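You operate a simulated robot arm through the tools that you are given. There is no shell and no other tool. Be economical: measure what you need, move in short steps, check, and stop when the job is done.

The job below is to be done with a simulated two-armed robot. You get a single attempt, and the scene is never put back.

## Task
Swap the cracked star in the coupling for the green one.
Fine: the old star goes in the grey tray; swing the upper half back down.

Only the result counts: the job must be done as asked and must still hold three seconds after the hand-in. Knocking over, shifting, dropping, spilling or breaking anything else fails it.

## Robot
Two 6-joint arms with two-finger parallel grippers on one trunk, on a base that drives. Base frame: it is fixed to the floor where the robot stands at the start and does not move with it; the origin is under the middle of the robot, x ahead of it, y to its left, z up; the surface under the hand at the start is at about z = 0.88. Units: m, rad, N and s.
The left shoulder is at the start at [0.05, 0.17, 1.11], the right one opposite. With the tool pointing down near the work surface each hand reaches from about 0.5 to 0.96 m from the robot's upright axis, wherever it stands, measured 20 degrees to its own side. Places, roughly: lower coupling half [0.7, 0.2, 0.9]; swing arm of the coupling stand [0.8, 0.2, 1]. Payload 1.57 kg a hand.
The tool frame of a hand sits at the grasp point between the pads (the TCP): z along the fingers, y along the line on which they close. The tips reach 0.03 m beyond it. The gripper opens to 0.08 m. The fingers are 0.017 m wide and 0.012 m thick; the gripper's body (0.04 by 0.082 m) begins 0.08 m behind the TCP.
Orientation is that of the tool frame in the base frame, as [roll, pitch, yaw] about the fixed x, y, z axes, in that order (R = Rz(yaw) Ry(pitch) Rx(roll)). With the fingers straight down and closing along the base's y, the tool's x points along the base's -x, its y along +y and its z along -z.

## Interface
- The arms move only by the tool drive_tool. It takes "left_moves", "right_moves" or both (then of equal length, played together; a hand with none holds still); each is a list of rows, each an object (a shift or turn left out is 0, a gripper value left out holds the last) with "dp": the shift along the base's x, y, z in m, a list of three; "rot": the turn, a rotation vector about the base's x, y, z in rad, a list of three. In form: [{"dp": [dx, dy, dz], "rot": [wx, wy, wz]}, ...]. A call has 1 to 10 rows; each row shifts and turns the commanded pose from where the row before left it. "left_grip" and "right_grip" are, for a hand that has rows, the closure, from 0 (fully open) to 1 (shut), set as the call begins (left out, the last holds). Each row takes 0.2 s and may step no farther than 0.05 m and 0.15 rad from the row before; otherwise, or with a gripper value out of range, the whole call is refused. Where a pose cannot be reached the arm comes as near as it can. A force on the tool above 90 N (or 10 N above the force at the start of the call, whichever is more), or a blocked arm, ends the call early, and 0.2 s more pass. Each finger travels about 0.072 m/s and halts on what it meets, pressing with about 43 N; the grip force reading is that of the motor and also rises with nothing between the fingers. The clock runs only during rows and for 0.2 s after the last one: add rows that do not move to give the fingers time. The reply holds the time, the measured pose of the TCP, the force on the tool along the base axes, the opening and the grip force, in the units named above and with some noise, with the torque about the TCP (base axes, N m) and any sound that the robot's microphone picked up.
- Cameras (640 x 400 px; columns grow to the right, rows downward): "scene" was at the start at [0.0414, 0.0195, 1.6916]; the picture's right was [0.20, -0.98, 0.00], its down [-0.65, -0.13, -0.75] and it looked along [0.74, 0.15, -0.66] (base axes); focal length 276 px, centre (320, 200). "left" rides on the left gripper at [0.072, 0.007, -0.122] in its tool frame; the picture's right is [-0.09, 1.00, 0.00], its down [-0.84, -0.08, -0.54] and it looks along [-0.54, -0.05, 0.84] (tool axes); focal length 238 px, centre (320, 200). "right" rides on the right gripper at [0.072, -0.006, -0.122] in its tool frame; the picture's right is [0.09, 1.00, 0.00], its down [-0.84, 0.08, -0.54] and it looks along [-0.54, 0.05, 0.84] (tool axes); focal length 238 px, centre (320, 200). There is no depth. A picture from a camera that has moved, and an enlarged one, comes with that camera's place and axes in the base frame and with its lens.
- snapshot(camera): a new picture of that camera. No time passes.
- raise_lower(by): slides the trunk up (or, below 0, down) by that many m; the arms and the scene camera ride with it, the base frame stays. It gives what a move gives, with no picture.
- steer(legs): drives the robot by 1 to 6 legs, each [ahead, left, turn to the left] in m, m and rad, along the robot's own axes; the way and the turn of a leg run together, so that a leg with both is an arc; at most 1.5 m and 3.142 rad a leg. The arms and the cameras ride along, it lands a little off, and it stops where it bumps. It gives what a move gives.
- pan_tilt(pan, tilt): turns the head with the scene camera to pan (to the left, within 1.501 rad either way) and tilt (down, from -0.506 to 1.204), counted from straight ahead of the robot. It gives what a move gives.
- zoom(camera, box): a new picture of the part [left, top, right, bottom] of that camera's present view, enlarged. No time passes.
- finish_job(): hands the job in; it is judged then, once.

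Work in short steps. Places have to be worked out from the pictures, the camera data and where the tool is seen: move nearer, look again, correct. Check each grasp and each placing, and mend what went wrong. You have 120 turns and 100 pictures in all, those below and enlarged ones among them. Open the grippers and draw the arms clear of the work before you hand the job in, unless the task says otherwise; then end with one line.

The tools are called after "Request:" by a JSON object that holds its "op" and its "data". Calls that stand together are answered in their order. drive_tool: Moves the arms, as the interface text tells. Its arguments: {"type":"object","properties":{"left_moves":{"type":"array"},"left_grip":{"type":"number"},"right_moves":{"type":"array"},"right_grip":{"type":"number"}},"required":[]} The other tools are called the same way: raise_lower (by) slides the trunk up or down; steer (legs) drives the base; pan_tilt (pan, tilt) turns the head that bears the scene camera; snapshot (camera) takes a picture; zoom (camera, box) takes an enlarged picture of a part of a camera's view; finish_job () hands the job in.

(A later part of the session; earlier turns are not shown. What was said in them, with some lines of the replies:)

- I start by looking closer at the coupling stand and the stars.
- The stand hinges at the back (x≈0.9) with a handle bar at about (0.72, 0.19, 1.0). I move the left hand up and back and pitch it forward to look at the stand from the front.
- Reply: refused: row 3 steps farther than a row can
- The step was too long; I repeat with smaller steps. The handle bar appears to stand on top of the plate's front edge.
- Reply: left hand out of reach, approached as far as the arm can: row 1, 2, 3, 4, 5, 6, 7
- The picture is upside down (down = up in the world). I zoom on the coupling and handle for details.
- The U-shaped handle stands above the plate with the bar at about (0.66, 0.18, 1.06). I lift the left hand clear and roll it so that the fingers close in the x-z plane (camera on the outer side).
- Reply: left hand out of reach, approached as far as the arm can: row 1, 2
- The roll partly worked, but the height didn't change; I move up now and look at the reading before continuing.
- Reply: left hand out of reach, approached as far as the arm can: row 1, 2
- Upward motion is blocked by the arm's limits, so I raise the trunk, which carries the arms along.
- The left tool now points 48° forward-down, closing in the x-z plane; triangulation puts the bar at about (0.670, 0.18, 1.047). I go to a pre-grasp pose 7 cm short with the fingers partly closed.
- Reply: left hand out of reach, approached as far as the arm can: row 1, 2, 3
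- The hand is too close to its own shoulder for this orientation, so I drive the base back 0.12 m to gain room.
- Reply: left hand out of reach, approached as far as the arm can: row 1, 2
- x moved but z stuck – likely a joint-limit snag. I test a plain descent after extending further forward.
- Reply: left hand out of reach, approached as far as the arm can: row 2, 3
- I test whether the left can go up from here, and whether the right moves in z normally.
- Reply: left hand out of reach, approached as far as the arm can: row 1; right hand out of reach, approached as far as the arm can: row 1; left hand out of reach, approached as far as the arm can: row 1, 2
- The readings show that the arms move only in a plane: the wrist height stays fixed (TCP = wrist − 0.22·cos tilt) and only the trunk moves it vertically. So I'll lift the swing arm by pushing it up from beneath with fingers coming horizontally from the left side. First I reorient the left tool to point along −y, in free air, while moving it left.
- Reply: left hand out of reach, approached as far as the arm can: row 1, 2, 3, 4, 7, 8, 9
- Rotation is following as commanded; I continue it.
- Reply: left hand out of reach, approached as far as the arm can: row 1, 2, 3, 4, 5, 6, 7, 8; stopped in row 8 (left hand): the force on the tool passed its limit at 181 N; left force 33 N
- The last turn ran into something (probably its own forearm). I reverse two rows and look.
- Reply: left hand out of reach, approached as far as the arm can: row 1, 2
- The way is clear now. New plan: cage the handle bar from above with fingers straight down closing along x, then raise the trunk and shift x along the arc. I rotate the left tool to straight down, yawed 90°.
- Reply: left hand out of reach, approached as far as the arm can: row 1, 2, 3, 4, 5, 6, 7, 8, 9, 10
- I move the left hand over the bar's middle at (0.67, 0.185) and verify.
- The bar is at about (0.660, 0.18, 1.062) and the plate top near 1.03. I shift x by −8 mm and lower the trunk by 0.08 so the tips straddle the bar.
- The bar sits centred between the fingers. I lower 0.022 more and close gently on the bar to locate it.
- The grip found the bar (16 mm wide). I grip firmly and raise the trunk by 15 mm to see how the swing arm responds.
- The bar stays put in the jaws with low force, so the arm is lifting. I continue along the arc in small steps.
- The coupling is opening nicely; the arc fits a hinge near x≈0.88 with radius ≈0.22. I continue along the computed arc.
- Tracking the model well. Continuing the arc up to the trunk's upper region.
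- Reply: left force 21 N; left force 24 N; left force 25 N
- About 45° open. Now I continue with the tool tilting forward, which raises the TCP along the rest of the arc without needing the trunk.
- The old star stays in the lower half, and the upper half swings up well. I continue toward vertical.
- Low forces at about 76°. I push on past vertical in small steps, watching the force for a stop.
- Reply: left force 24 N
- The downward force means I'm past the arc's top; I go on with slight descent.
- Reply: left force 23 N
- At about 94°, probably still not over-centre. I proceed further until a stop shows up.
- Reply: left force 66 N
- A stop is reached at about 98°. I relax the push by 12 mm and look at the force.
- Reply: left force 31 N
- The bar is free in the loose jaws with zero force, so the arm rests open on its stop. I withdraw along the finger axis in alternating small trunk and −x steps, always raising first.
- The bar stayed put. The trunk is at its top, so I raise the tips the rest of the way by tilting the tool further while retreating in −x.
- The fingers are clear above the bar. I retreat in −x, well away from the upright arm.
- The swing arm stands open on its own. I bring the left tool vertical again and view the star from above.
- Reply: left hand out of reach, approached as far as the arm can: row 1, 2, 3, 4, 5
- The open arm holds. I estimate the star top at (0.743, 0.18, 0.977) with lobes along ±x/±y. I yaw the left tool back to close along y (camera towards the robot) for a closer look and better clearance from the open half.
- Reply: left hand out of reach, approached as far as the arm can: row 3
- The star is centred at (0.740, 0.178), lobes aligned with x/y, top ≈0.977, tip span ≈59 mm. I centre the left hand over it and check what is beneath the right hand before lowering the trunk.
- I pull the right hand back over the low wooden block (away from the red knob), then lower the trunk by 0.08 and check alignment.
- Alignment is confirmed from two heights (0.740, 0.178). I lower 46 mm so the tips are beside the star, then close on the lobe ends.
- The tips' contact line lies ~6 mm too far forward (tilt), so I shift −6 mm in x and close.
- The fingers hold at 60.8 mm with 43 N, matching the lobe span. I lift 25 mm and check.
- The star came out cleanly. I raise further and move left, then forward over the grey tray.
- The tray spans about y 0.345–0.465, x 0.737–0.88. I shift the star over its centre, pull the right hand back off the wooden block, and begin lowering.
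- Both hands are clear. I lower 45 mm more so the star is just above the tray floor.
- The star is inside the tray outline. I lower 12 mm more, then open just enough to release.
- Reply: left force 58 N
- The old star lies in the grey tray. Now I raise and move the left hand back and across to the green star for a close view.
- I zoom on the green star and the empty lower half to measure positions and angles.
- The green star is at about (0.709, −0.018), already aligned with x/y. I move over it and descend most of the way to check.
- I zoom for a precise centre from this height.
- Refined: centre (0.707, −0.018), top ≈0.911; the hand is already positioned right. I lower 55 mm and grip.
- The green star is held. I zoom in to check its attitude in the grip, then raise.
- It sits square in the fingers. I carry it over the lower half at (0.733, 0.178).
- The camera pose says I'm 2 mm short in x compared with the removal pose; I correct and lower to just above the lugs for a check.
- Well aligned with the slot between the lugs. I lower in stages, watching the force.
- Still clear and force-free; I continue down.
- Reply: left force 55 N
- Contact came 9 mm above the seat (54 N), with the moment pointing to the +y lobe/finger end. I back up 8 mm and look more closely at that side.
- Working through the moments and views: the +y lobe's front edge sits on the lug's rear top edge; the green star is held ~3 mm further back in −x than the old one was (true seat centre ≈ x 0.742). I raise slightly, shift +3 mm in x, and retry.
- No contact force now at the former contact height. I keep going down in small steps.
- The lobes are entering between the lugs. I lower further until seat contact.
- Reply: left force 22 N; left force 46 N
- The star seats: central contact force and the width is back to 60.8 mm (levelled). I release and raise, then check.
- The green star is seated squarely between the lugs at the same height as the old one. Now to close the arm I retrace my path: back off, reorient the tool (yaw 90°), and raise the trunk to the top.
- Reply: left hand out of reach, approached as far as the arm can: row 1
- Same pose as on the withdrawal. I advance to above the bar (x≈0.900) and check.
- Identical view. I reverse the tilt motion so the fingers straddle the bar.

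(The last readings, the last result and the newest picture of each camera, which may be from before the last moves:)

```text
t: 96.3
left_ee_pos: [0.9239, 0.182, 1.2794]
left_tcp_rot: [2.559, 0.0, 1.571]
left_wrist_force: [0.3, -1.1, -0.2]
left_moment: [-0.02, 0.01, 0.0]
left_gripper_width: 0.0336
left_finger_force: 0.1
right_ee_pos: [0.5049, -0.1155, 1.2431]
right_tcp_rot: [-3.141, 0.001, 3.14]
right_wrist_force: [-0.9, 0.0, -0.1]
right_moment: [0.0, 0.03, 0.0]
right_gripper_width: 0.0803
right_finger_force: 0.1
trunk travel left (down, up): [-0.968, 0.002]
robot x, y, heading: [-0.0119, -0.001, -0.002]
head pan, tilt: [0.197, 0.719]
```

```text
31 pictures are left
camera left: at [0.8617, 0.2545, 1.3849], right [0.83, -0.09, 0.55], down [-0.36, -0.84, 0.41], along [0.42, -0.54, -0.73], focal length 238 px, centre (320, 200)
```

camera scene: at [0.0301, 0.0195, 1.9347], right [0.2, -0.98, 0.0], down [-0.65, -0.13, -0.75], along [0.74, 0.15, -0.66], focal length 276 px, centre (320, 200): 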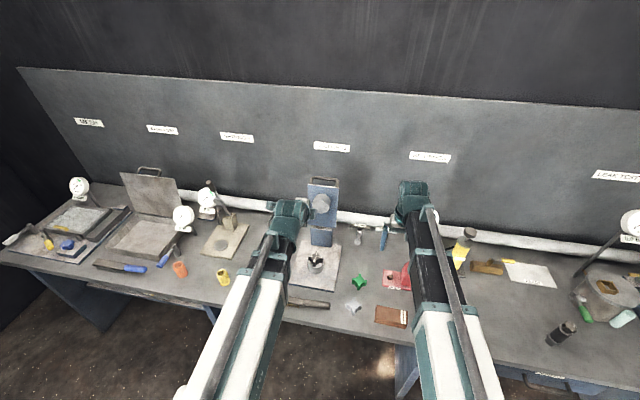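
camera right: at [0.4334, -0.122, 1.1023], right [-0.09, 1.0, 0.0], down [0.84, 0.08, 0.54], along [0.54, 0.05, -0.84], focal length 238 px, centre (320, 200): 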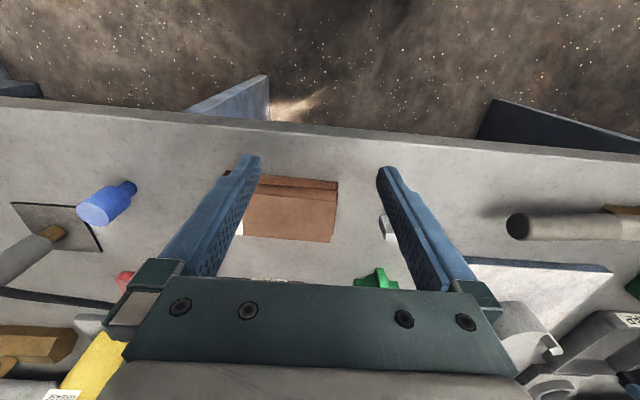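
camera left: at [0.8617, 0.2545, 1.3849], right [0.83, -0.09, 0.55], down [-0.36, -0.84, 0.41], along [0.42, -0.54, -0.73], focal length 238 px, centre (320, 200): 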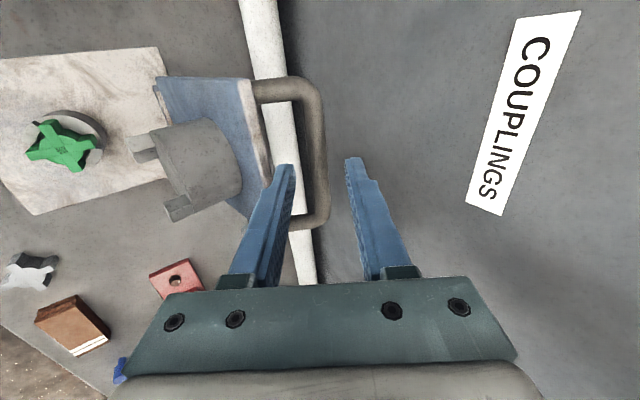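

Matches the earlier view. I retrace the insertion steps and then grip the bar.

Request:
{"op": "drive_tool", "data": {"left_moves": [{"dp": [0.006, 0, 0]}]}}

Request:
{"op": "raise_lower", "data": {"by": -0.01}}

Request:
{"op": "drive_tool", "data": {"left_grip": 0.66, "left_moves": [{"dp": [0.005, 0, 0]}]}}

Request:
{"op": "raise_lower", "data": {"by": -0.008}}

Request:
{"op": "drive_tool", "data": {"left_grip": 0.72, "left_moves": [{"dp": [0.005, 0, 0]}]}}

Request:
{"op": "raise_lower", "data": {"by": -0.008}}

Request:
{"op": "drive_tool", "data": {"left_grip": 1.0, "left_moves": [{}, {}, {}]}}

Request:
{"op": "snapshot", "data": {"camera": "left"}}

```text
t: 96.7
left_ee_pos: [0.9289, 0.1812, 1.2791]
left_tcp_rot: [2.559, 0.0, 1.573]
left_wrist_force: [-0.9, -0.2, -0.5]
left_moment: [-0.01, -0.01, 0.01]
left_gripper_width: 0.0337
left_finger_force: 0.1
right_ee_pos: [0.5059, -0.1159, 1.2433]
right_tcp_rot: [3.142, 0.001, 3.141]
right_wrist_force: [0.0, 0.5, -0.5]
right_moment: [0.06, -0.02, 0.03]
right_gripper_width: 0.0801
right_finger_force: 0.0
trunk travel left (down, up): [-0.968, 0.002]
robot x, y, heading: [-0.0122, -0.0027, 0.001]
head pan, tilt: [0.197, 0.719]
```

```text
t: 97.3
left_ee_pos: [0.9285, 0.1824, 1.2699]
left_tcp_rot: [2.557, 0.0, 1.57]
left_wrist_force: [-0.1, -0.7, -0.4]
left_moment: [0.0, 0.0, 0.02]
left_gripper_width: 0.0338
left_finger_force: 0.0
right_ee_pos: [0.5057, -0.1157, 1.2332]
right_tcp_rot: [3.14, 0.001, 3.139]
right_wrist_force: [0.5, 0.0, 0.3]
right_moment: [0.01, 0.05, 0.01]
right_gripper_width: 0.0801
right_finger_force: 0.1
trunk travel left (down, up): [-0.958, 0.012]
robot x, y, heading: [-0.0088, -0.0009, -0.004]
head pan, tilt: [0.197, 0.719]
```

```text
t: 97.7
left_ee_pos: [0.9332, 0.1813, 1.2672]
left_tcp_rot: [2.56, 0.001, 1.571]
left_wrist_force: [-0.2, -0.6, 0.8]
left_moment: [0.03, 0.0, 0.0]
left_gripper_width: 0.0272
left_finger_force: 0.0
right_ee_pos: [0.5051, -0.1154, 1.2331]
right_tcp_rot: [-3.141, 0.0, 3.14]
right_wrist_force: [0.6, 0.1, 0.1]
right_moment: [0.01, 0.02, -0.02]
right_gripper_width: 0.0799
right_finger_force: 0.0
trunk travel left (down, up): [-0.958, 0.012]
robot x, y, heading: [-0.0075, -0.0014, 0.004]
head pan, tilt: [0.197, 0.719]
```

```text
t: 98.3
left_ee_pos: [0.933, 0.1819, 1.2608]
left_tcp_rot: [2.557, 0.0, 1.572]
left_wrist_force: [0.1, 0.9, -0.2]
left_moment: [-0.04, 0.03, 0.0]
left_gripper_width: 0.0272
left_finger_force: 0.2
right_ee_pos: [0.5047, -0.1156, 1.2244]
right_tcp_rot: [-3.14, -0.001, 3.139]
right_wrist_force: [-0.7, 0.0, 0.1]
right_moment: [0.01, 0.03, 0.0]
right_gripper_width: 0.08
right_finger_force: 0.0
trunk travel left (down, up): [-0.95, 0.02]
robot x, y, heading: [-0.0098, 0.003, 0.002]
head pan, tilt: [0.197, 0.719]
```

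```text
t: 98.7
left_ee_pos: [0.9388, 0.1821, 1.2613]
left_tcp_rot: [2.558, 0.0, 1.57]
left_wrist_force: [-2.1, 0.0, -2.6]
left_moment: [0.04, 0.05, 0.04]
left_gripper_width: 0.0243
left_finger_force: 1.3
right_ee_pos: [0.5053, -0.1154, 1.2251]
right_tcp_rot: [-3.139, -0.001, 3.141]
right_wrist_force: [0.1, -0.4, 0.1]
right_moment: [0.01, 0.0, -0.03]
right_gripper_width: 0.08
right_finger_force: 0.1
trunk travel left (down, up): [-0.95, 0.02]
robot x, y, heading: [-0.0108, 0.001, -0.0]
head pan, tilt: [0.197, 0.719]
```

```text
t: 99.2
left_ee_pos: [0.9385, 0.1822, 1.2529]
left_tcp_rot: [2.556, 0.0, 1.57]
left_wrist_force: [0.4, -0.6, -0.3]
left_moment: [0.0, 0.0, 0.02]
left_gripper_width: 0.0226
left_finger_force: 0.0
right_ee_pos: [0.5052, -0.1149, 1.2166]
right_tcp_rot: [-3.14, 0.0, 3.14]
right_wrist_force: [-0.6, 0.5, -0.6]
right_moment: [-0.04, 0.0, -0.01]
right_gripper_width: 0.08
right_finger_force: 0.1
trunk travel left (down, up): [-0.942, 0.028]
robot x, y, heading: [-0.0106, 0.0007, -0.002]
head pan, tilt: [0.197, 0.719]
```

```text
t: 100.0
left_ee_pos: [0.9376, 0.1823, 1.254]
left_tcp_rot: [2.558, 0.0, 1.571]
left_wrist_force: [-6.1, -1.4, -6.3]
left_moment: [0.05, 0.16, 0.04]
left_gripper_width: 0.0144
left_finger_force: 30.8
right_ee_pos: [0.5054, -0.1149, 1.2171]
right_tcp_rot: [-3.141, 0.001, 3.14]
right_wrist_force: [-1.0, 1.0, 0.4]
right_moment: [0.0, -0.01, 0.02]
right_gripper_width: 0.08
right_finger_force: 0.0
trunk travel left (down, up): [-0.942, 0.028]
robot x, y, heading: [-0.0097, 0.0011, 0.001]
head pan, tilt: [0.197, 0.719]
```

```text
30 pictures are left
camera left: at [0.877, 0.2544, 1.3587], right [0.83, -0.09, 0.55], down [-0.36, -0.84, 0.41], along [0.42, -0.54, -0.73], focal length 238 px, centre (320, 200)
```

left: 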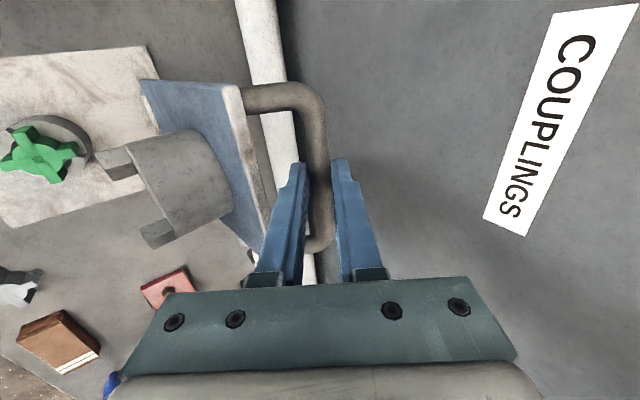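

Bar gripped. I pull the arm back over the top along the reverse arc.

Request:
{"op": "drive_tool", "data": {"left_moves": [{"dp": [-0.018, 0, 0.005], "rot": [0, -0.045, 0]}, {"dp": [-0.02, 0, 0.004], "rot": [0, -0.035, 0]}, {"dp": [-0.02, 0, 0.001], "rot": [0, -0.01, 0]}, {"dp": [-0.02, 0, -0.001], "rot": [0, 0.008, 0]}, {"dp": [-0.02, 0, -0.003], "rot": [0, 0.02, 0]}, {"dp": [-0.02, 0, -0.0045], "rot": [0, 0.034, 0]}]}}

Request:
{"op": "snapshot", "data": {"camera": "left"}}

```text
t: 101.4
left_ee_pos: [0.8169, 0.1818, 1.2598]
left_tcp_rot: [2.527, 0.0, 1.569]
left_wrist_force: [-2.2, 2.0, 20.7]
left_moment: [-0.23, -0.29, -0.19]
left_gripper_width: 0.0149
left_finger_force: 30.7
right_ee_pos: [0.5038, -0.1143, 1.2179]
right_tcp_rot: [3.14, 0.001, 3.14]
right_wrist_force: [-0.2, 0.4, 0.1]
right_moment: [0.01, 0.01, -0.01]
right_gripper_width: 0.0803
right_finger_force: 0.0
trunk travel left (down, up): [-0.942, 0.028]
robot x, y, heading: [-0.0102, -0.0013, 0.006]
head pan, tilt: [0.197, 0.719]
```

```text
29 pictures are left
camera left: at [0.7529, 0.2543, 1.3622], right [0.81, -0.09, 0.57], down [-0.38, -0.84, 0.4], along [0.44, -0.54, -0.72], focal length 238 px, centre (320, 200)
```

left: 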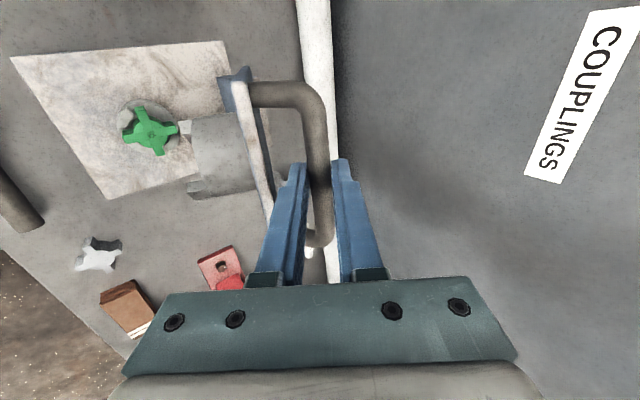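

On track. I continue the reverse arc down to the 45° position with the tool returning to vertical.

Request:
{"op": "drive_tool", "data": {"left_moves": [{"dp": [-0.016, 0, -0.006], "rot": [0, 0.045, 0]}, {"dp": [-0.02, 0, -0.0095], "rot": [0, 0.07, 0]}, {"dp": [-0.018, 0, -0.0095], "rot": [0, 0.1, 0]}, {"dp": [-0.012, 0, -0.0076], "rot": [0, 0.1, 0]}, {"dp": [-0.01, 0, -0.0073], "rot": [0, 0.149, 0]}, {"dp": [-0.003, 0, -0.0025], "rot": [0, 0.149, 0]}]}}

Request:
{"op": "snapshot", "data": {"camera": "left"}}

```text
t: 102.8
left_ee_pos: [0.7432, 0.1813, 1.2165]
left_tcp_rot: [-3.136, 0.0, 1.572]
left_wrist_force: [5.5, -0.8, -3.2]
left_moment: [-0.1, -0.22, 0.03]
left_gripper_width: 0.0148
left_finger_force: 31.0
left hand out of reach, approached as far as the arm can: row 2
right_ee_pos: [0.5054, -0.1156, 1.2157]
right_tcp_rot: [-3.141, 0.001, 3.14]
right_wrist_force: [0.1, 0.3, -0.5]
right_moment: [0.04, -0.01, 0.01]
right_gripper_width: 0.0799
right_finger_force: 0.0
trunk travel left (down, up): [-0.942, 0.028]
robot x, y, heading: [-0.0085, -0.0004, 0.004]
head pan, tilt: [0.197, 0.719]
```

```text
28 pictures are left
camera left: at [0.7504, 0.2544, 1.3382], right [1.0, -0.09, 0.0], down [-0.08, -0.84, 0.54], along [-0.05, -0.54, -0.84], focal length 238 px, centre (320, 200)
```

left: 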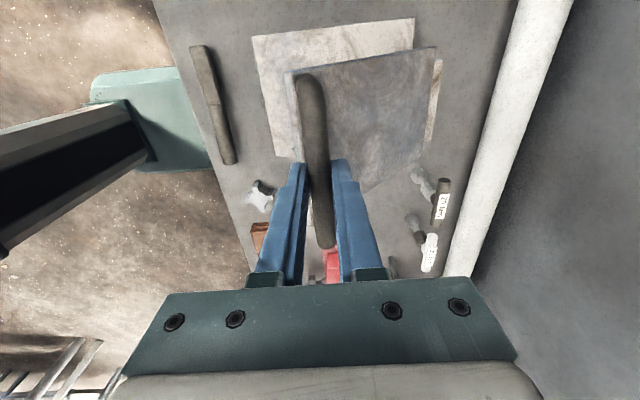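

Exactly the mirrored waypoint. I continue down alternating trunk and x steps.

Request:
{"op": "raise_lower", "data": {"by": -0.014}}

Request:
{"op": "drive_tool", "data": {"left_moves": [{"dp": [-0.015, 0, 0]}]}}

Request:
{"op": "raise_lower", "data": {"by": -0.015}}

Request:
{"op": "drive_tool", "data": {"left_moves": [{"dp": [-0.014, 0, 0]}]}}

Request:
{"op": "raise_lower", "data": {"by": -0.016}}

Request:
{"op": "drive_tool", "data": {"left_moves": [{"dp": [-0.013, 0, 0]}]}}

Request:
{"op": "raise_lower", "data": {"by": -0.018}}

Request:
{"op": "drive_tool", "data": {"left_moves": [{"dp": [-0.01, 0, 0]}]}}

Request:
{"op": "snapshot", "data": {"camera": "left"}}

```text
t: 103.5
left_ee_pos: [0.7311, 0.1821, 1.2063]
left_tcp_rot: [-3.137, -0.002, 1.57]
left_wrist_force: [-28.8, -0.4, 21.3]
left_moment: [0.17, 0.52, -0.01]
left_gripper_width: 0.0146
left_finger_force: 30.7
right_ee_pos: [0.5017, -0.1159, 1.2061]
right_tcp_rot: [3.141, 0.005, 3.14]
right_wrist_force: [0.4, -0.7, 0.3]
right_moment: [0.02, 0.01, 0.03]
right_gripper_width: 0.0799
right_finger_force: 0.1
trunk travel left (down, up): [-0.928, 0.042]
robot x, y, heading: [-0.0126, -0.0017, -0.001]
head pan, tilt: [0.197, 0.719]
```

```text
t: 103.9
left_ee_pos: [0.7278, 0.182, 1.2017]
left_tcp_rot: [3.141, -0.002, 1.57]
left_wrist_force: [-0.9, -1.1, -3.5]
left_moment: [0.51, 0.14, 0.03]
left_gripper_width: 0.0146
left_finger_force: 30.5
right_ee_pos: [0.5059, -0.1164, 1.2027]
right_tcp_rot: [-3.141, 0.001, 3.138]
right_wrist_force: [-1.3, -0.4, 0.2]
right_moment: [0.0, -0.02, -0.02]
right_gripper_width: 0.0799
right_finger_force: 0.2
trunk travel left (down, up): [-0.928, 0.042]
robot x, y, heading: [-0.0109, 0.0034, -0.0]
head pan, tilt: [0.197, 0.719]
```

```text
t: 104.5
left_ee_pos: [0.7164, 0.1824, 1.1903]
left_tcp_rot: [-3.137, 0.0, 1.571]
left_wrist_force: [-28.8, -0.1, 18.6]
left_moment: [0.15, 0.52, -0.02]
left_gripper_width: 0.0147
left_finger_force: 31.0
right_ee_pos: [0.5009, -0.1152, 1.1914]
right_tcp_rot: [3.141, 0.005, 3.14]
right_wrist_force: [1.2, -0.6, -0.4]
right_moment: [-0.03, 0.0, 0.0]
right_gripper_width: 0.08
right_finger_force: 0.0
trunk travel left (down, up): [-0.913, 0.057]
robot x, y, heading: [-0.0111, 0.0038, 0.0]
head pan, tilt: [0.197, 0.719]
```

```text
t: 104.9
left_ee_pos: [0.7137, 0.1817, 1.1875]
left_tcp_rot: [3.138, 0.001, 1.571]
left_wrist_force: [-0.9, -1.3, -4.0]
left_moment: [0.32, 0.13, 0.02]
left_gripper_width: 0.0148
left_finger_force: 30.6
right_ee_pos: [0.5063, -0.116, 1.1882]
right_tcp_rot: [3.142, 0.001, 3.139]
right_wrist_force: [0.3, 0.4, 0.1]
right_moment: [0.01, -0.01, 0.02]
right_gripper_width: 0.0801
right_finger_force: 0.1
trunk travel left (down, up): [-0.913, 0.057]
robot x, y, heading: [-0.01, 0.0032, 0.0]
head pan, tilt: [0.197, 0.719]
```

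```text
t: 105.5
left_ee_pos: [0.704, 0.1827, 1.1747]
left_tcp_rot: [-3.136, 0.001, 1.57]
left_wrist_force: [-28.5, -0.5, 13.5]
left_moment: [0.03, 0.54, -0.03]
left_gripper_width: 0.0148
left_finger_force: 30.7
right_ee_pos: [0.5006, -0.1164, 1.1736]
right_tcp_rot: [-3.142, 0.002, 3.141]
right_wrist_force: [0.0, 0.2, 0.1]
right_moment: [-0.02, 0.01, -0.01]
right_gripper_width: 0.08
right_finger_force: 0.0
trunk travel left (down, up): [-0.897, 0.073]
robot x, y, heading: [-0.0088, 0.0003, -0.002]
head pan, tilt: [0.197, 0.719]
```

```text
t: 105.9
left_ee_pos: [0.7016, 0.1824, 1.1714]
left_tcp_rot: [3.14, -0.001, 1.571]
left_wrist_force: [0.1, 1.1, -3.7]
left_moment: [0.13, 0.1, 0.02]
left_gripper_width: 0.0149
left_finger_force: 30.5
right_ee_pos: [0.5059, -0.1152, 1.1719]
right_tcp_rot: [3.141, 0.0, 3.142]
right_wrist_force: [0.3, -0.1, 0.1]
right_moment: [-0.01, -0.02, 0.0]
right_gripper_width: 0.08
right_finger_force: 0.1
trunk travel left (down, up): [-0.897, 0.073]
robot x, y, heading: [-0.0082, -0.0016, -0.002]
head pan, tilt: [0.197, 0.719]
```

```text
t: 106.6
left_ee_pos: [0.6915, 0.1819, 1.1561]
left_tcp_rot: [-3.136, 0.0, 1.571]
left_wrist_force: [-28.5, 0.7, 8.4]
left_moment: [0.06, 0.52, 0.0]
left_gripper_width: 0.0148
left_finger_force: 30.6
right_ee_pos: [0.5029, -0.1146, 1.1561]
right_tcp_rot: [3.141, 0.004, -3.141]
right_wrist_force: [0.4, -0.6, -0.3]
right_moment: [-0.01, 0.0, 0.03]
right_gripper_width: 0.0797
right_finger_force: 0.0
trunk travel left (down, up): [-0.879, 0.091]
robot x, y, heading: [-0.0125, 0.0005, -0.001]
head pan, tilt: [0.197, 0.719]
```

```text
t: 107.0
left_ee_pos: [0.6897, 0.1822, 1.1542]
left_tcp_rot: [3.14, -0.001, 1.572]
left_wrist_force: [-6.5, 2.0, -0.7]
left_moment: [0.13, 0.18, 0.0]
left_gripper_width: 0.0146
left_finger_force: 30.9
right_ee_pos: [0.5048, -0.1162, 1.1534]
right_tcp_rot: [3.141, 0.002, 3.141]
right_wrist_force: [0.9, 0.0, 0.4]
right_moment: [-0.01, 0.01, 0.0]
right_gripper_width: 0.0797
right_finger_force: 0.1
trunk travel left (down, up): [-0.879, 0.091]
robot x, y, heading: [-0.0118, -0.0005, 0.003]
head pan, tilt: [0.197, 0.719]
```

```text
27 pictures are left
camera left: at [0.6974, 0.2543, 1.2761], right [1.0, -0.09, 0.0], down [-0.08, -0.84, 0.54], along [-0.05, -0.54, -0.84], focal length 238 px, centre (320, 200)
```

left: 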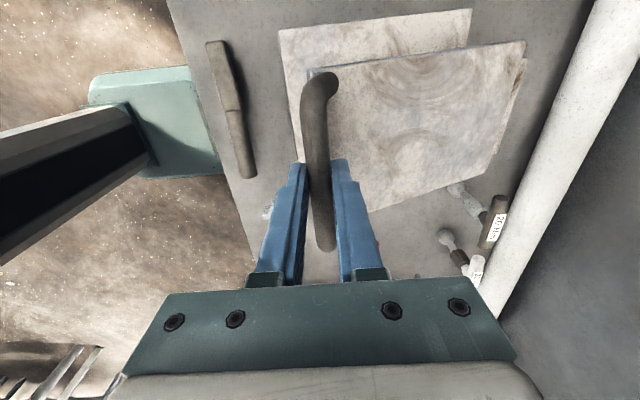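

Smooth so far. Two more steps down, then I check before the lugs engage.

Request:
{"op": "raise_lower", "data": {"by": -0.018}}

Request:
{"op": "drive_tool", "data": {"left_moves": [{"dp": [-0.009, 0, 0]}]}}

Request:
{"op": "raise_lower", "data": {"by": -0.018}}

Request:
{"op": "drive_tool", "data": {"left_moves": [{"dp": [-0.008, 0, 0]}]}}

Request:
{"op": "zoom", "data": {"camera": "scene", "box": [270, 160, 390, 260]}}

```text
t: 107.6
left_ee_pos: [0.6815, 0.1811, 1.1388]
left_tcp_rot: [-3.135, -0.001, 1.57]
left_wrist_force: [-31.1, 0.6, 7.6]
left_moment: [0.14, 0.53, 0.01]
left_gripper_width: 0.0144
left_finger_force: 31.3
right_ee_pos: [0.5022, -0.1159, 1.1363]
right_tcp_rot: [-3.141, 0.005, -3.142]
right_wrist_force: [-0.5, -0.2, -0.4]
right_moment: [-0.01, -0.04, -0.01]
right_gripper_width: 0.08
right_finger_force: 0.1
trunk travel left (down, up): [-0.861, 0.109]
robot x, y, heading: [-0.0107, -0.0006, -0.002]
head pan, tilt: [0.197, 0.719]
```

```text
t: 108.0
left_ee_pos: [0.6814, 0.1814, 1.1368]
left_tcp_rot: [-3.141, 0.001, 1.573]
left_wrist_force: [-7.8, 1.4, 1.1]
left_moment: [0.21, 0.23, 0.03]
left_gripper_width: 0.0146
left_finger_force: 31.1
right_ee_pos: [0.5045, -0.1151, 1.136]
right_tcp_rot: [-3.14, 0.003, -3.141]
right_wrist_force: [-0.1, 0.4, -0.4]
right_moment: [-0.03, 0.02, -0.02]
right_gripper_width: 0.08
right_finger_force: 0.1
trunk travel left (down, up): [-0.861, 0.109]
robot x, y, heading: [-0.0096, 0.0001, -0.002]
head pan, tilt: [0.197, 0.719]
```

```text
t: 108.7
left_ee_pos: [0.6724, 0.1818, 1.1208]
left_tcp_rot: [-3.136, 0.002, 1.573]
left_wrist_force: [-29.7, 0.0, 3.8]
left_moment: [0.13, 0.41, 0.03]
left_gripper_width: 0.0145
left_finger_force: 30.7
right_ee_pos: [0.503, -0.1152, 1.1185]
right_tcp_rot: [-3.14, 0.004, 3.14]
right_wrist_force: [-0.1, -0.3, 0.3]
right_moment: [0.0, 0.01, -0.02]
right_gripper_width: 0.0801
right_finger_force: 0.1
trunk travel left (down, up): [-0.843, 0.127]
robot x, y, heading: [-0.0133, -0.0032, 0.002]
head pan, tilt: [0.197, 0.719]
```

```text
t: 109.1
left_ee_pos: [0.6733, 0.1819, 1.1181]
left_tcp_rot: [3.14, 0.001, 1.572]
left_wrist_force: [-10.0, 0.6, -0.1]
left_moment: [0.08, 0.14, 0.03]
left_gripper_width: 0.0145
left_finger_force: 30.9
right_ee_pos: [0.5053, -0.1159, 1.1178]
right_tcp_rot: [-3.141, 0.001, 3.139]
right_wrist_force: [-0.1, 0.3, 0.3]
right_moment: [0.02, 0.03, 0.02]
right_gripper_width: 0.0802
right_finger_force: 0.1
trunk travel left (down, up): [-0.843, 0.127]
robot x, y, heading: [-0.0102, 0.0003, -0.001]
head pan, tilt: [0.197, 0.719]
```

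```text
4.00 times, centred on (330, 210) of scene
camera zoom: at [0.0302, 0.0195, 1.8096], right [0.2, -0.98, 0.0], down [-0.65, -0.13, -0.75], along [0.74, 0.15, -0.66], focal length 1106 px, centre (280, 160)
```

zoom: 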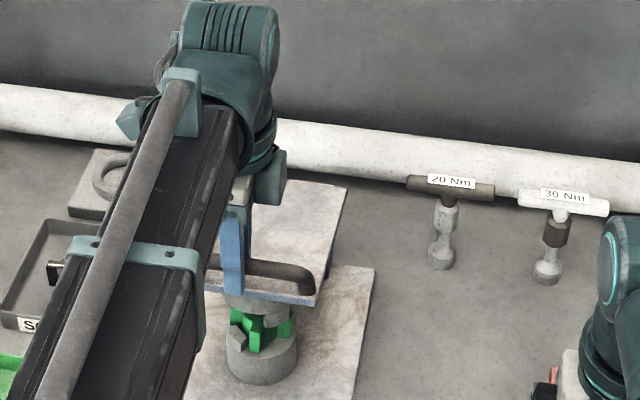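

Green star is in place below. I lower the last 50 mm in small steps, watching the force.

Request:
{"op": "raise_lower", "data": {"by": -0.016}}

Request:
{"op": "drive_tool", "data": {"left_moves": [{"dp": [-0.006, 0, 0]}]}}

Request:
{"op": "raise_lower", "data": {"by": -0.012}}

Request:
{"op": "drive_tool", "data": {"left_moves": [{"dp": [-0.004, 0, 0]}]}}

Request:
{"op": "raise_lower", "data": {"by": -0.01}}

Request:
{"op": "drive_tool", "data": {"left_moves": [{"dp": [-0.003, 0, 0]}]}}

Request:
{"op": "snapshot", "data": {"camera": "left"}}

```text
t: 109.7
left_ee_pos: [0.6678, 0.1821, 1.1024]
left_tcp_rot: [-3.136, 0.0, 1.571]
left_wrist_force: [-23.9, -0.6, 0.5]
left_moment: [0.08, 0.31, -0.02]
left_gripper_width: 0.0147
left_finger_force: 30.9
right_ee_pos: [0.5037, -0.1157, 1.1035]
right_tcp_rot: [3.139, 0.003, 3.14]
right_wrist_force: [-0.1, 0.1, 0.5]
right_moment: [-0.02, -0.03, 0.03]
right_gripper_width: 0.0803
right_finger_force: 0.0
trunk travel left (down, up): [-0.827, 0.143]
robot x, y, heading: [-0.0043, -0.0016, 0.001]
head pan, tilt: [0.197, 0.719]
```

```text
t: 110.1
left_ee_pos: [0.6669, 0.1822, 1.1029]
left_tcp_rot: [3.14, 0.0, 1.572]
left_wrist_force: [-5.2, -1.0, 0.8]
left_moment: [0.13, -0.04, 0.03]
left_gripper_width: 0.0149
left_finger_force: 31.1
right_ee_pos: [0.5054, -0.1157, 1.1019]
right_tcp_rot: [-3.141, 0.002, 3.139]
right_wrist_force: [0.1, -0.1, 0.5]
right_moment: [-0.01, 0.02, 0.02]
right_gripper_width: 0.08
right_finger_force: 0.0
trunk travel left (down, up): [-0.827, 0.143]
robot x, y, heading: [-0.0091, -0.0001, -0.001]
head pan, tilt: [0.197, 0.719]
```

```text
t: 110.7
left_ee_pos: [0.6641, 0.1818, 1.0909]
left_tcp_rot: [-3.137, 0.001, 1.57]
left_wrist_force: [-13.5, -1.6, -4.6]
left_moment: [0.12, 0.23, 0.01]
left_gripper_width: 0.0145
left_finger_force: 31.0
right_ee_pos: [0.5041, -0.1157, 1.0892]
right_tcp_rot: [-3.14, 0.003, 3.139]
right_wrist_force: [0.0, 0.1, 1.0]
right_moment: [0.0, -0.02, -0.01]
right_gripper_width: 0.0797
right_finger_force: 0.0
trunk travel left (down, up): [-0.815, 0.155]
robot x, y, heading: [-0.0062, -0.0001, -0.003]
head pan, tilt: [0.197, 0.719]
```

```text
t: 111.1
left_ee_pos: [0.6638, 0.1822, 1.0896]
left_tcp_rot: [3.141, 0.0, 1.571]
left_wrist_force: [1.1, -2.0, -0.2]
left_moment: [-0.07, -0.2, -0.01]
left_gripper_width: 0.0147
left_finger_force: 31.1
right_ee_pos: [0.5056, -0.1158, 1.0902]
right_tcp_rot: [-3.14, 0.0, 3.138]
right_wrist_force: [0.5, 0.5, 0.1]
right_moment: [0.0, 0.02, -0.01]
right_gripper_width: 0.0798
right_finger_force: 0.1
trunk travel left (down, up): [-0.815, 0.155]
robot x, y, heading: [-0.0075, -0.0029, 0.001]
head pan, tilt: [0.197, 0.719]
```

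```text
t: 111.7
left_ee_pos: [0.6617, 0.18, 1.0786]
left_tcp_rot: [-3.138, -0.002, 1.571]
left_wrist_force: [-3.3, -4.0, -6.4]
left_moment: [0.0, 0.17, 0.0]
left_gripper_width: 0.0148
left_finger_force: 31.4
right_ee_pos: [0.5046, -0.1164, 1.0798]
right_tcp_rot: [3.141, -0.001, 3.141]
right_wrist_force: [1.2, 0.7, 0.4]
right_moment: [0.0, 0.01, 0.02]
right_gripper_width: 0.0802
right_finger_force: 0.0
trunk travel left (down, up): [-0.805, 0.165]
robot x, y, heading: [-0.0071, -0.005, -0.003]
head pan, tilt: [0.197, 0.719]
```

```text
t: 112.1
left_ee_pos: [0.6626, 0.1815, 1.0809]
left_tcp_rot: [3.139, 0.001, 1.57]
left_wrist_force: [7.1, -3.6, -2.5]
left_moment: [-0.09, -0.2, -0.01]
left_gripper_width: 0.0148
left_finger_force: 31.1
right_ee_pos: [0.5066, -0.116, 1.0797]
right_tcp_rot: [3.14, -0.001, 3.139]
right_wrist_force: [0.4, 0.2, -0.2]
right_moment: [0.0, 0.02, 0.0]
right_gripper_width: 0.0801
right_finger_force: 0.1
trunk travel left (down, up): [-0.805, 0.165]
robot x, y, heading: [-0.0103, 0.0002, -0.0]
head pan, tilt: [0.197, 0.719]
```

```text
25 pictures are left
camera left: at [0.6689, 0.2543, 1.2014], right [1.0, -0.09, 0.0], down [-0.08, -0.84, 0.54], along [-0.05, -0.54, -0.84], focal length 238 px, centre (320, 200)
```

left: 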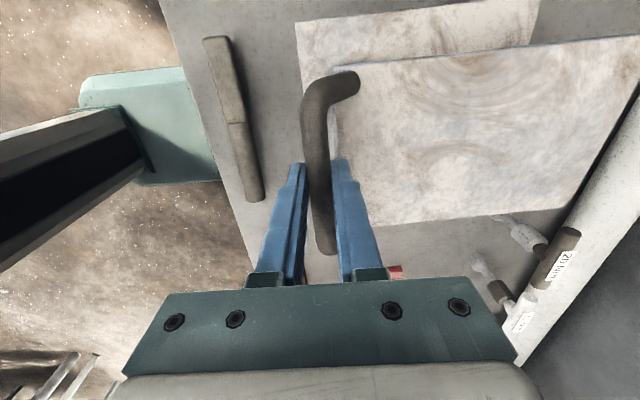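

Still 12 mm to go with little force. I lower in small steps to the closed height (TCP z ≈ 1.068).

Request:
{"op": "raise_lower", "data": {"by": -0.007}}

Request:
{"op": "raise_lower", "data": {"by": -0.005}}

Request:
{"op": "raise_lower", "data": {"by": -0.003}}

Request:
{"op": "snapshot", "data": {"camera": "left"}}

```text
t: 112.6
left_ee_pos: [0.6603, 0.1819, 1.0718]
left_tcp_rot: [-3.14, -0.001, 1.571]
left_wrist_force: [5.3, -4.6, -6.6]
left_moment: [-0.04, 0.01, -0.02]
left_gripper_width: 0.0147
left_finger_force: 30.9
right_ee_pos: [0.5066, -0.1152, 1.0725]
right_tcp_rot: [3.141, -0.001, 3.141]
right_wrist_force: [-0.2, -0.4, 0.0]
right_moment: [0.0, 0.0, -0.01]
right_gripper_width: 0.0802
right_finger_force: 0.0
trunk travel left (down, up): [-0.798, 0.172]
robot x, y, heading: [-0.014, -0.0002, -0.0]
head pan, tilt: [0.197, 0.719]
```

```text
t: 113.2
left_ee_pos: [0.659, 0.1824, 1.0687]
left_tcp_rot: [3.141, -0.001, 1.57]
left_wrist_force: [12.3, -2.5, 23.1]
left_moment: [-0.02, -0.17, 0.0]
left_gripper_width: 0.015
left_finger_force: 30.8
right_ee_pos: [0.5058, -0.1157, 1.0677]
right_tcp_rot: [3.141, 0.002, 3.14]
right_wrist_force: [-0.5, -1.0, -0.1]
right_moment: [-0.01, -0.01, 0.02]
right_gripper_width: 0.0799
right_finger_force: 0.1
trunk travel left (down, up): [-0.793, 0.177]
robot x, y, heading: [-0.0102, -0.0033, 0.003]
head pan, tilt: [0.197, 0.719]
```

```text
t: 113.7
left_ee_pos: [0.6604, 0.1829, 1.0655]
left_tcp_rot: [3.141, -0.002, 1.569]
left_wrist_force: [14.7, -1.3, 21.9]
left_moment: [0.15, -0.07, 0.01]
left_gripper_width: 0.0149
left_finger_force: 31.2
right_ee_pos: [0.5054, -0.1157, 1.0649]
right_tcp_rot: [3.139, -0.001, 3.142]
right_wrist_force: [1.1, -0.2, 0.7]
right_moment: [-0.03, 0.0, 0.01]
right_gripper_width: 0.0797
right_finger_force: 0.0
trunk travel left (down, up): [-0.79, 0.18]
robot x, y, heading: [-0.0069, 0.002, -0.002]
head pan, tilt: [0.197, 0.719]
```

```text
24 pictures are left
camera left: at [0.6672, 0.2545, 1.187], right [1.0, -0.09, 0.0], down [-0.08, -0.84, 0.54], along [-0.05, -0.54, -0.84], focal length 238 px, centre (320, 200)
```

left: 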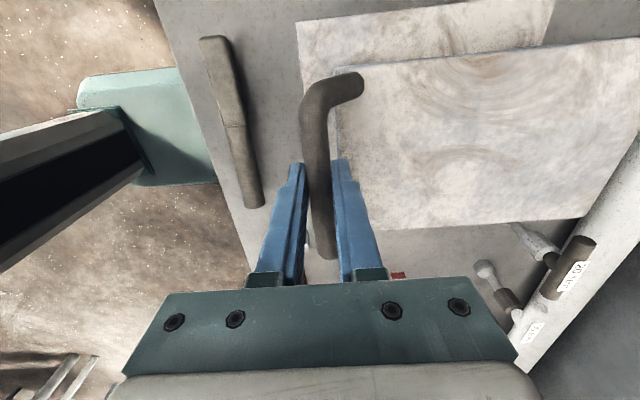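

The arm stopped at the original closed height (1.068). I release the bar and raise clear.

Request:
{"op": "drive_tool", "data": {"left_grip": 0.5, "left_moves": [{}, {}, {}]}}

Request:
{"op": "raise_lower", "data": {"by": 0.1}}

Request:
{"op": "drive_tool", "data": {"left_moves": [{"dp": [0, 0.05, 0]}, {"dp": [0, 0.05, 0]}, {"dp": [0, 0.05, 0]}, {"dp": [0, 0.05, 0]}, {"dp": [-0.03, 0.04, 0]}, {}]}}

Request:
{"op": "snapshot", "data": {"camera": "scene"}}

Request:
{"op": "zoom", "data": {"camera": "scene", "box": [270, 160, 370, 260]}}

Request:
{"op": "snapshot", "data": {"camera": "left"}}

```text
t: 114.5
left_ee_pos: [0.6598, 0.1827, 1.065]
left_tcp_rot: [-3.14, 0.0, 1.571]
left_wrist_force: [-0.2, 0.7, -0.2]
left_moment: [0.03, -0.07, -0.03]
left_gripper_width: 0.0401
left_finger_force: 0.0
right_ee_pos: [0.5049, -0.1151, 1.0641]
right_tcp_rot: [3.141, 0.0, 3.141]
right_wrist_force: [0.1, 0.3, -0.5]
right_moment: [-0.02, -0.01, 0.0]
right_gripper_width: 0.0801
right_finger_force: 0.1
trunk travel left (down, up): [-0.79, 0.18]
robot x, y, heading: [-0.0121, -0.0015, 0.002]
head pan, tilt: [0.197, 0.719]
```

```text
t: 115.8
left_ee_pos: [0.66, 0.1826, 1.1657]
left_tcp_rot: [-3.14, 0.0, 1.571]
left_wrist_force: [-0.2, -0.3, -0.1]
left_moment: [-0.02, 0.01, -0.02]
left_gripper_width: 0.0399
left_finger_force: 0.1
right_ee_pos: [0.505, -0.1153, 1.1644]
right_tcp_rot: [3.14, -0.001, 3.141]
right_wrist_force: [-0.1, 1.2, -0.3]
right_moment: [0.04, 0.04, -0.01]
right_gripper_width: 0.0801
right_finger_force: 0.2
trunk travel left (down, up): [-0.89, 0.08]
robot x, y, heading: [-0.0103, -0.0009, -0.006]
head pan, tilt: [0.197, 0.719]
```

```text
t: 117.2
left_ee_pos: [0.6302, 0.4217, 1.1648]
left_tcp_rot: [-3.139, 0.0, 1.572]
left_wrist_force: [-0.3, -0.7, 0.8]
left_moment: [-0.02, -0.02, 0.02]
left_gripper_width: 0.04
left_finger_force: 0.2
right_ee_pos: [0.5059, -0.1169, 1.1636]
right_tcp_rot: [3.141, 0.0, 3.14]
right_wrist_force: [0.5, 0.2, -0.2]
right_moment: [-0.02, 0.03, -0.01]
right_gripper_width: 0.08
right_finger_force: 0.0
trunk travel left (down, up): [-0.89, 0.08]
robot x, y, heading: [-0.0089, -0.0006, -0.003]
head pan, tilt: [0.197, 0.719]
```

```text
23 pictures are left
camera scene: at [0.032, 0.019, 1.8566], right [0.2, -0.98, 0.0], down [-0.65, -0.13, -0.75], along [0.74, 0.15, -0.66], focal length 276 px, centre (320, 200)
```

scene: 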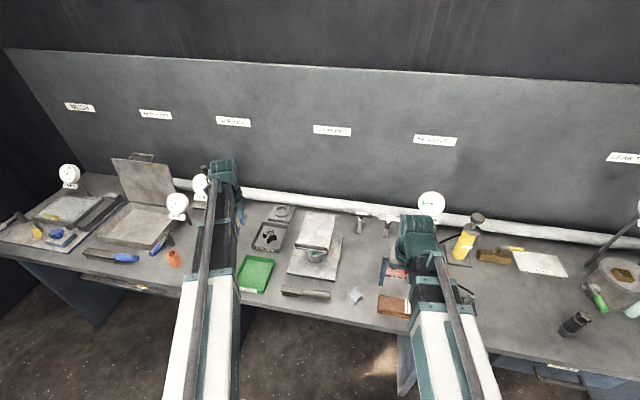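

```text
4.00 times, centred on (320, 210) of scene
camera zoom: at [0.032, 0.019, 1.8566], right [0.2, -0.98, 0.0], down [-0.65, -0.13, -0.75], along [0.74, 0.15, -0.66], focal length 1106 px, centre (320, 160)
```

zoom: 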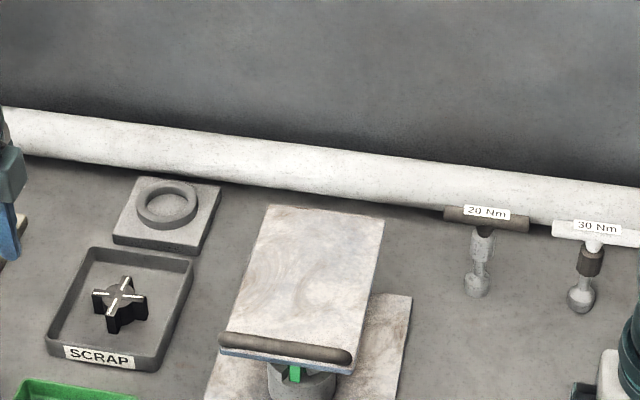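

```text
21 pictures are left
camera left: at [0.6371, 0.4945, 1.2867], right [1.0, -0.09, 0.0], down [-0.08, -0.84, 0.54], along [-0.05, -0.54, -0.84], focal length 238 px, centre (320, 200)
```

left: 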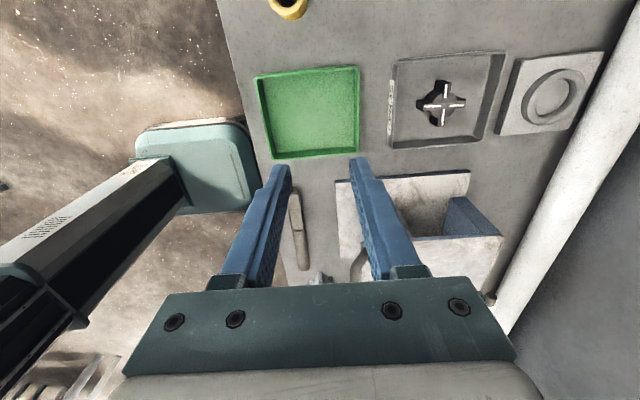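

The arm is down, the old star is in the scrap tray. One closer look at the coupling joint from the front and from the right camera.

Request:
{"op": "zoom", "data": {"camera": "scene", "box": [285, 230, 345, 280]}}

Request:
{"op": "zoom", "data": {"camera": "right", "box": [440, 150, 640, 400]}}

```text
8.00 times, centred on (315, 255) of scene
camera zoom: at [0.032, 0.019, 1.8566], right [0.2, -0.98, 0.0], down [-0.65, -0.13, -0.75], along [0.74, 0.15, -0.66], focal length 2211 px, centre (360, -240)
```

zoom: 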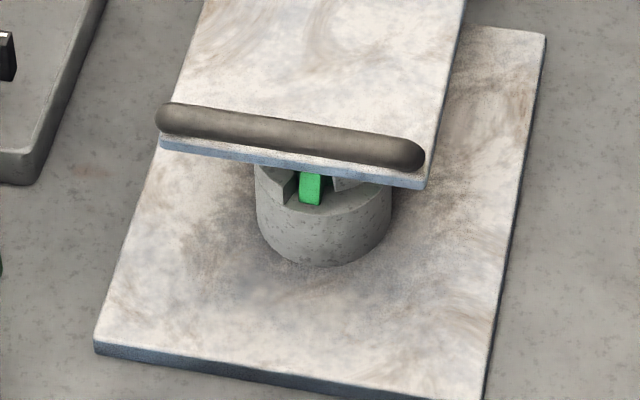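

```text
1.60 times, centred on (540, 275) of right
camera zoom: at [0.4341, -0.1223, 1.288], right [-0.09, 1.0, 0.0], down [0.84, 0.08, 0.54], along [0.54, 0.05, -0.84], focal length 381 px, centre (-32, 80)
```

zoom: 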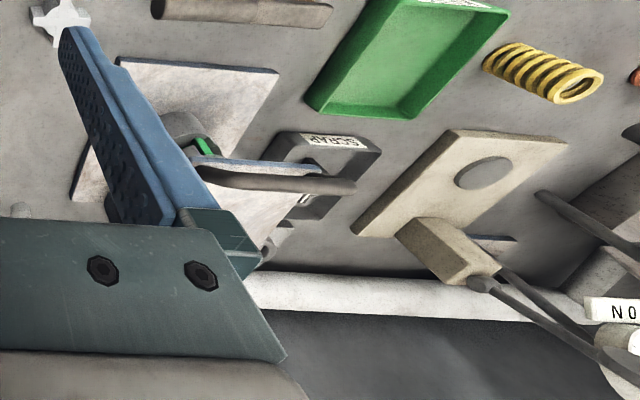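

The upper half is down with the green star between both halves' lugs. I open the left gripper fully and then hand in.

Request:
{"op": "drive_tool", "data": {"left_grip": 0, "left_moves": [{"dp": [-0.03, 0.02, 0]}, {}, {}]}}

Request:
{"op": "finish_job", "data": {}}

```text
t: 118.0
left_ee_pos: [0.5978, 0.4428, 1.165]
left_tcp_rot: [-3.139, -0.001, 1.57]
left_wrist_force: [0.5, 0.9, -0.8]
left_moment: [0.03, 0.0, -0.01]
left_gripper_width: 0.0799
left_finger_force: 0.1
right_ee_pos: [0.5059, -0.1149, 1.1653]
right_tcp_rot: [3.14, 0.001, 3.14]
right_wrist_force: [-0.4, 0.2, -0.4]
right_moment: [0.02, 0.0, 0.0]
right_gripper_width: 0.0803
right_finger_force: 0.1
trunk travel left (down, up): [-0.89, 0.08]
robot x, y, heading: [-0.013, -0.0018, -0.001]
head pan, tilt: [0.197, 0.719]
```

```text
The job is handed in.
```

The green star is seated in the coupling, the cracked star is in the grey scrap tray, the upper half is swung back down to its original closed height, and the job is handed in.
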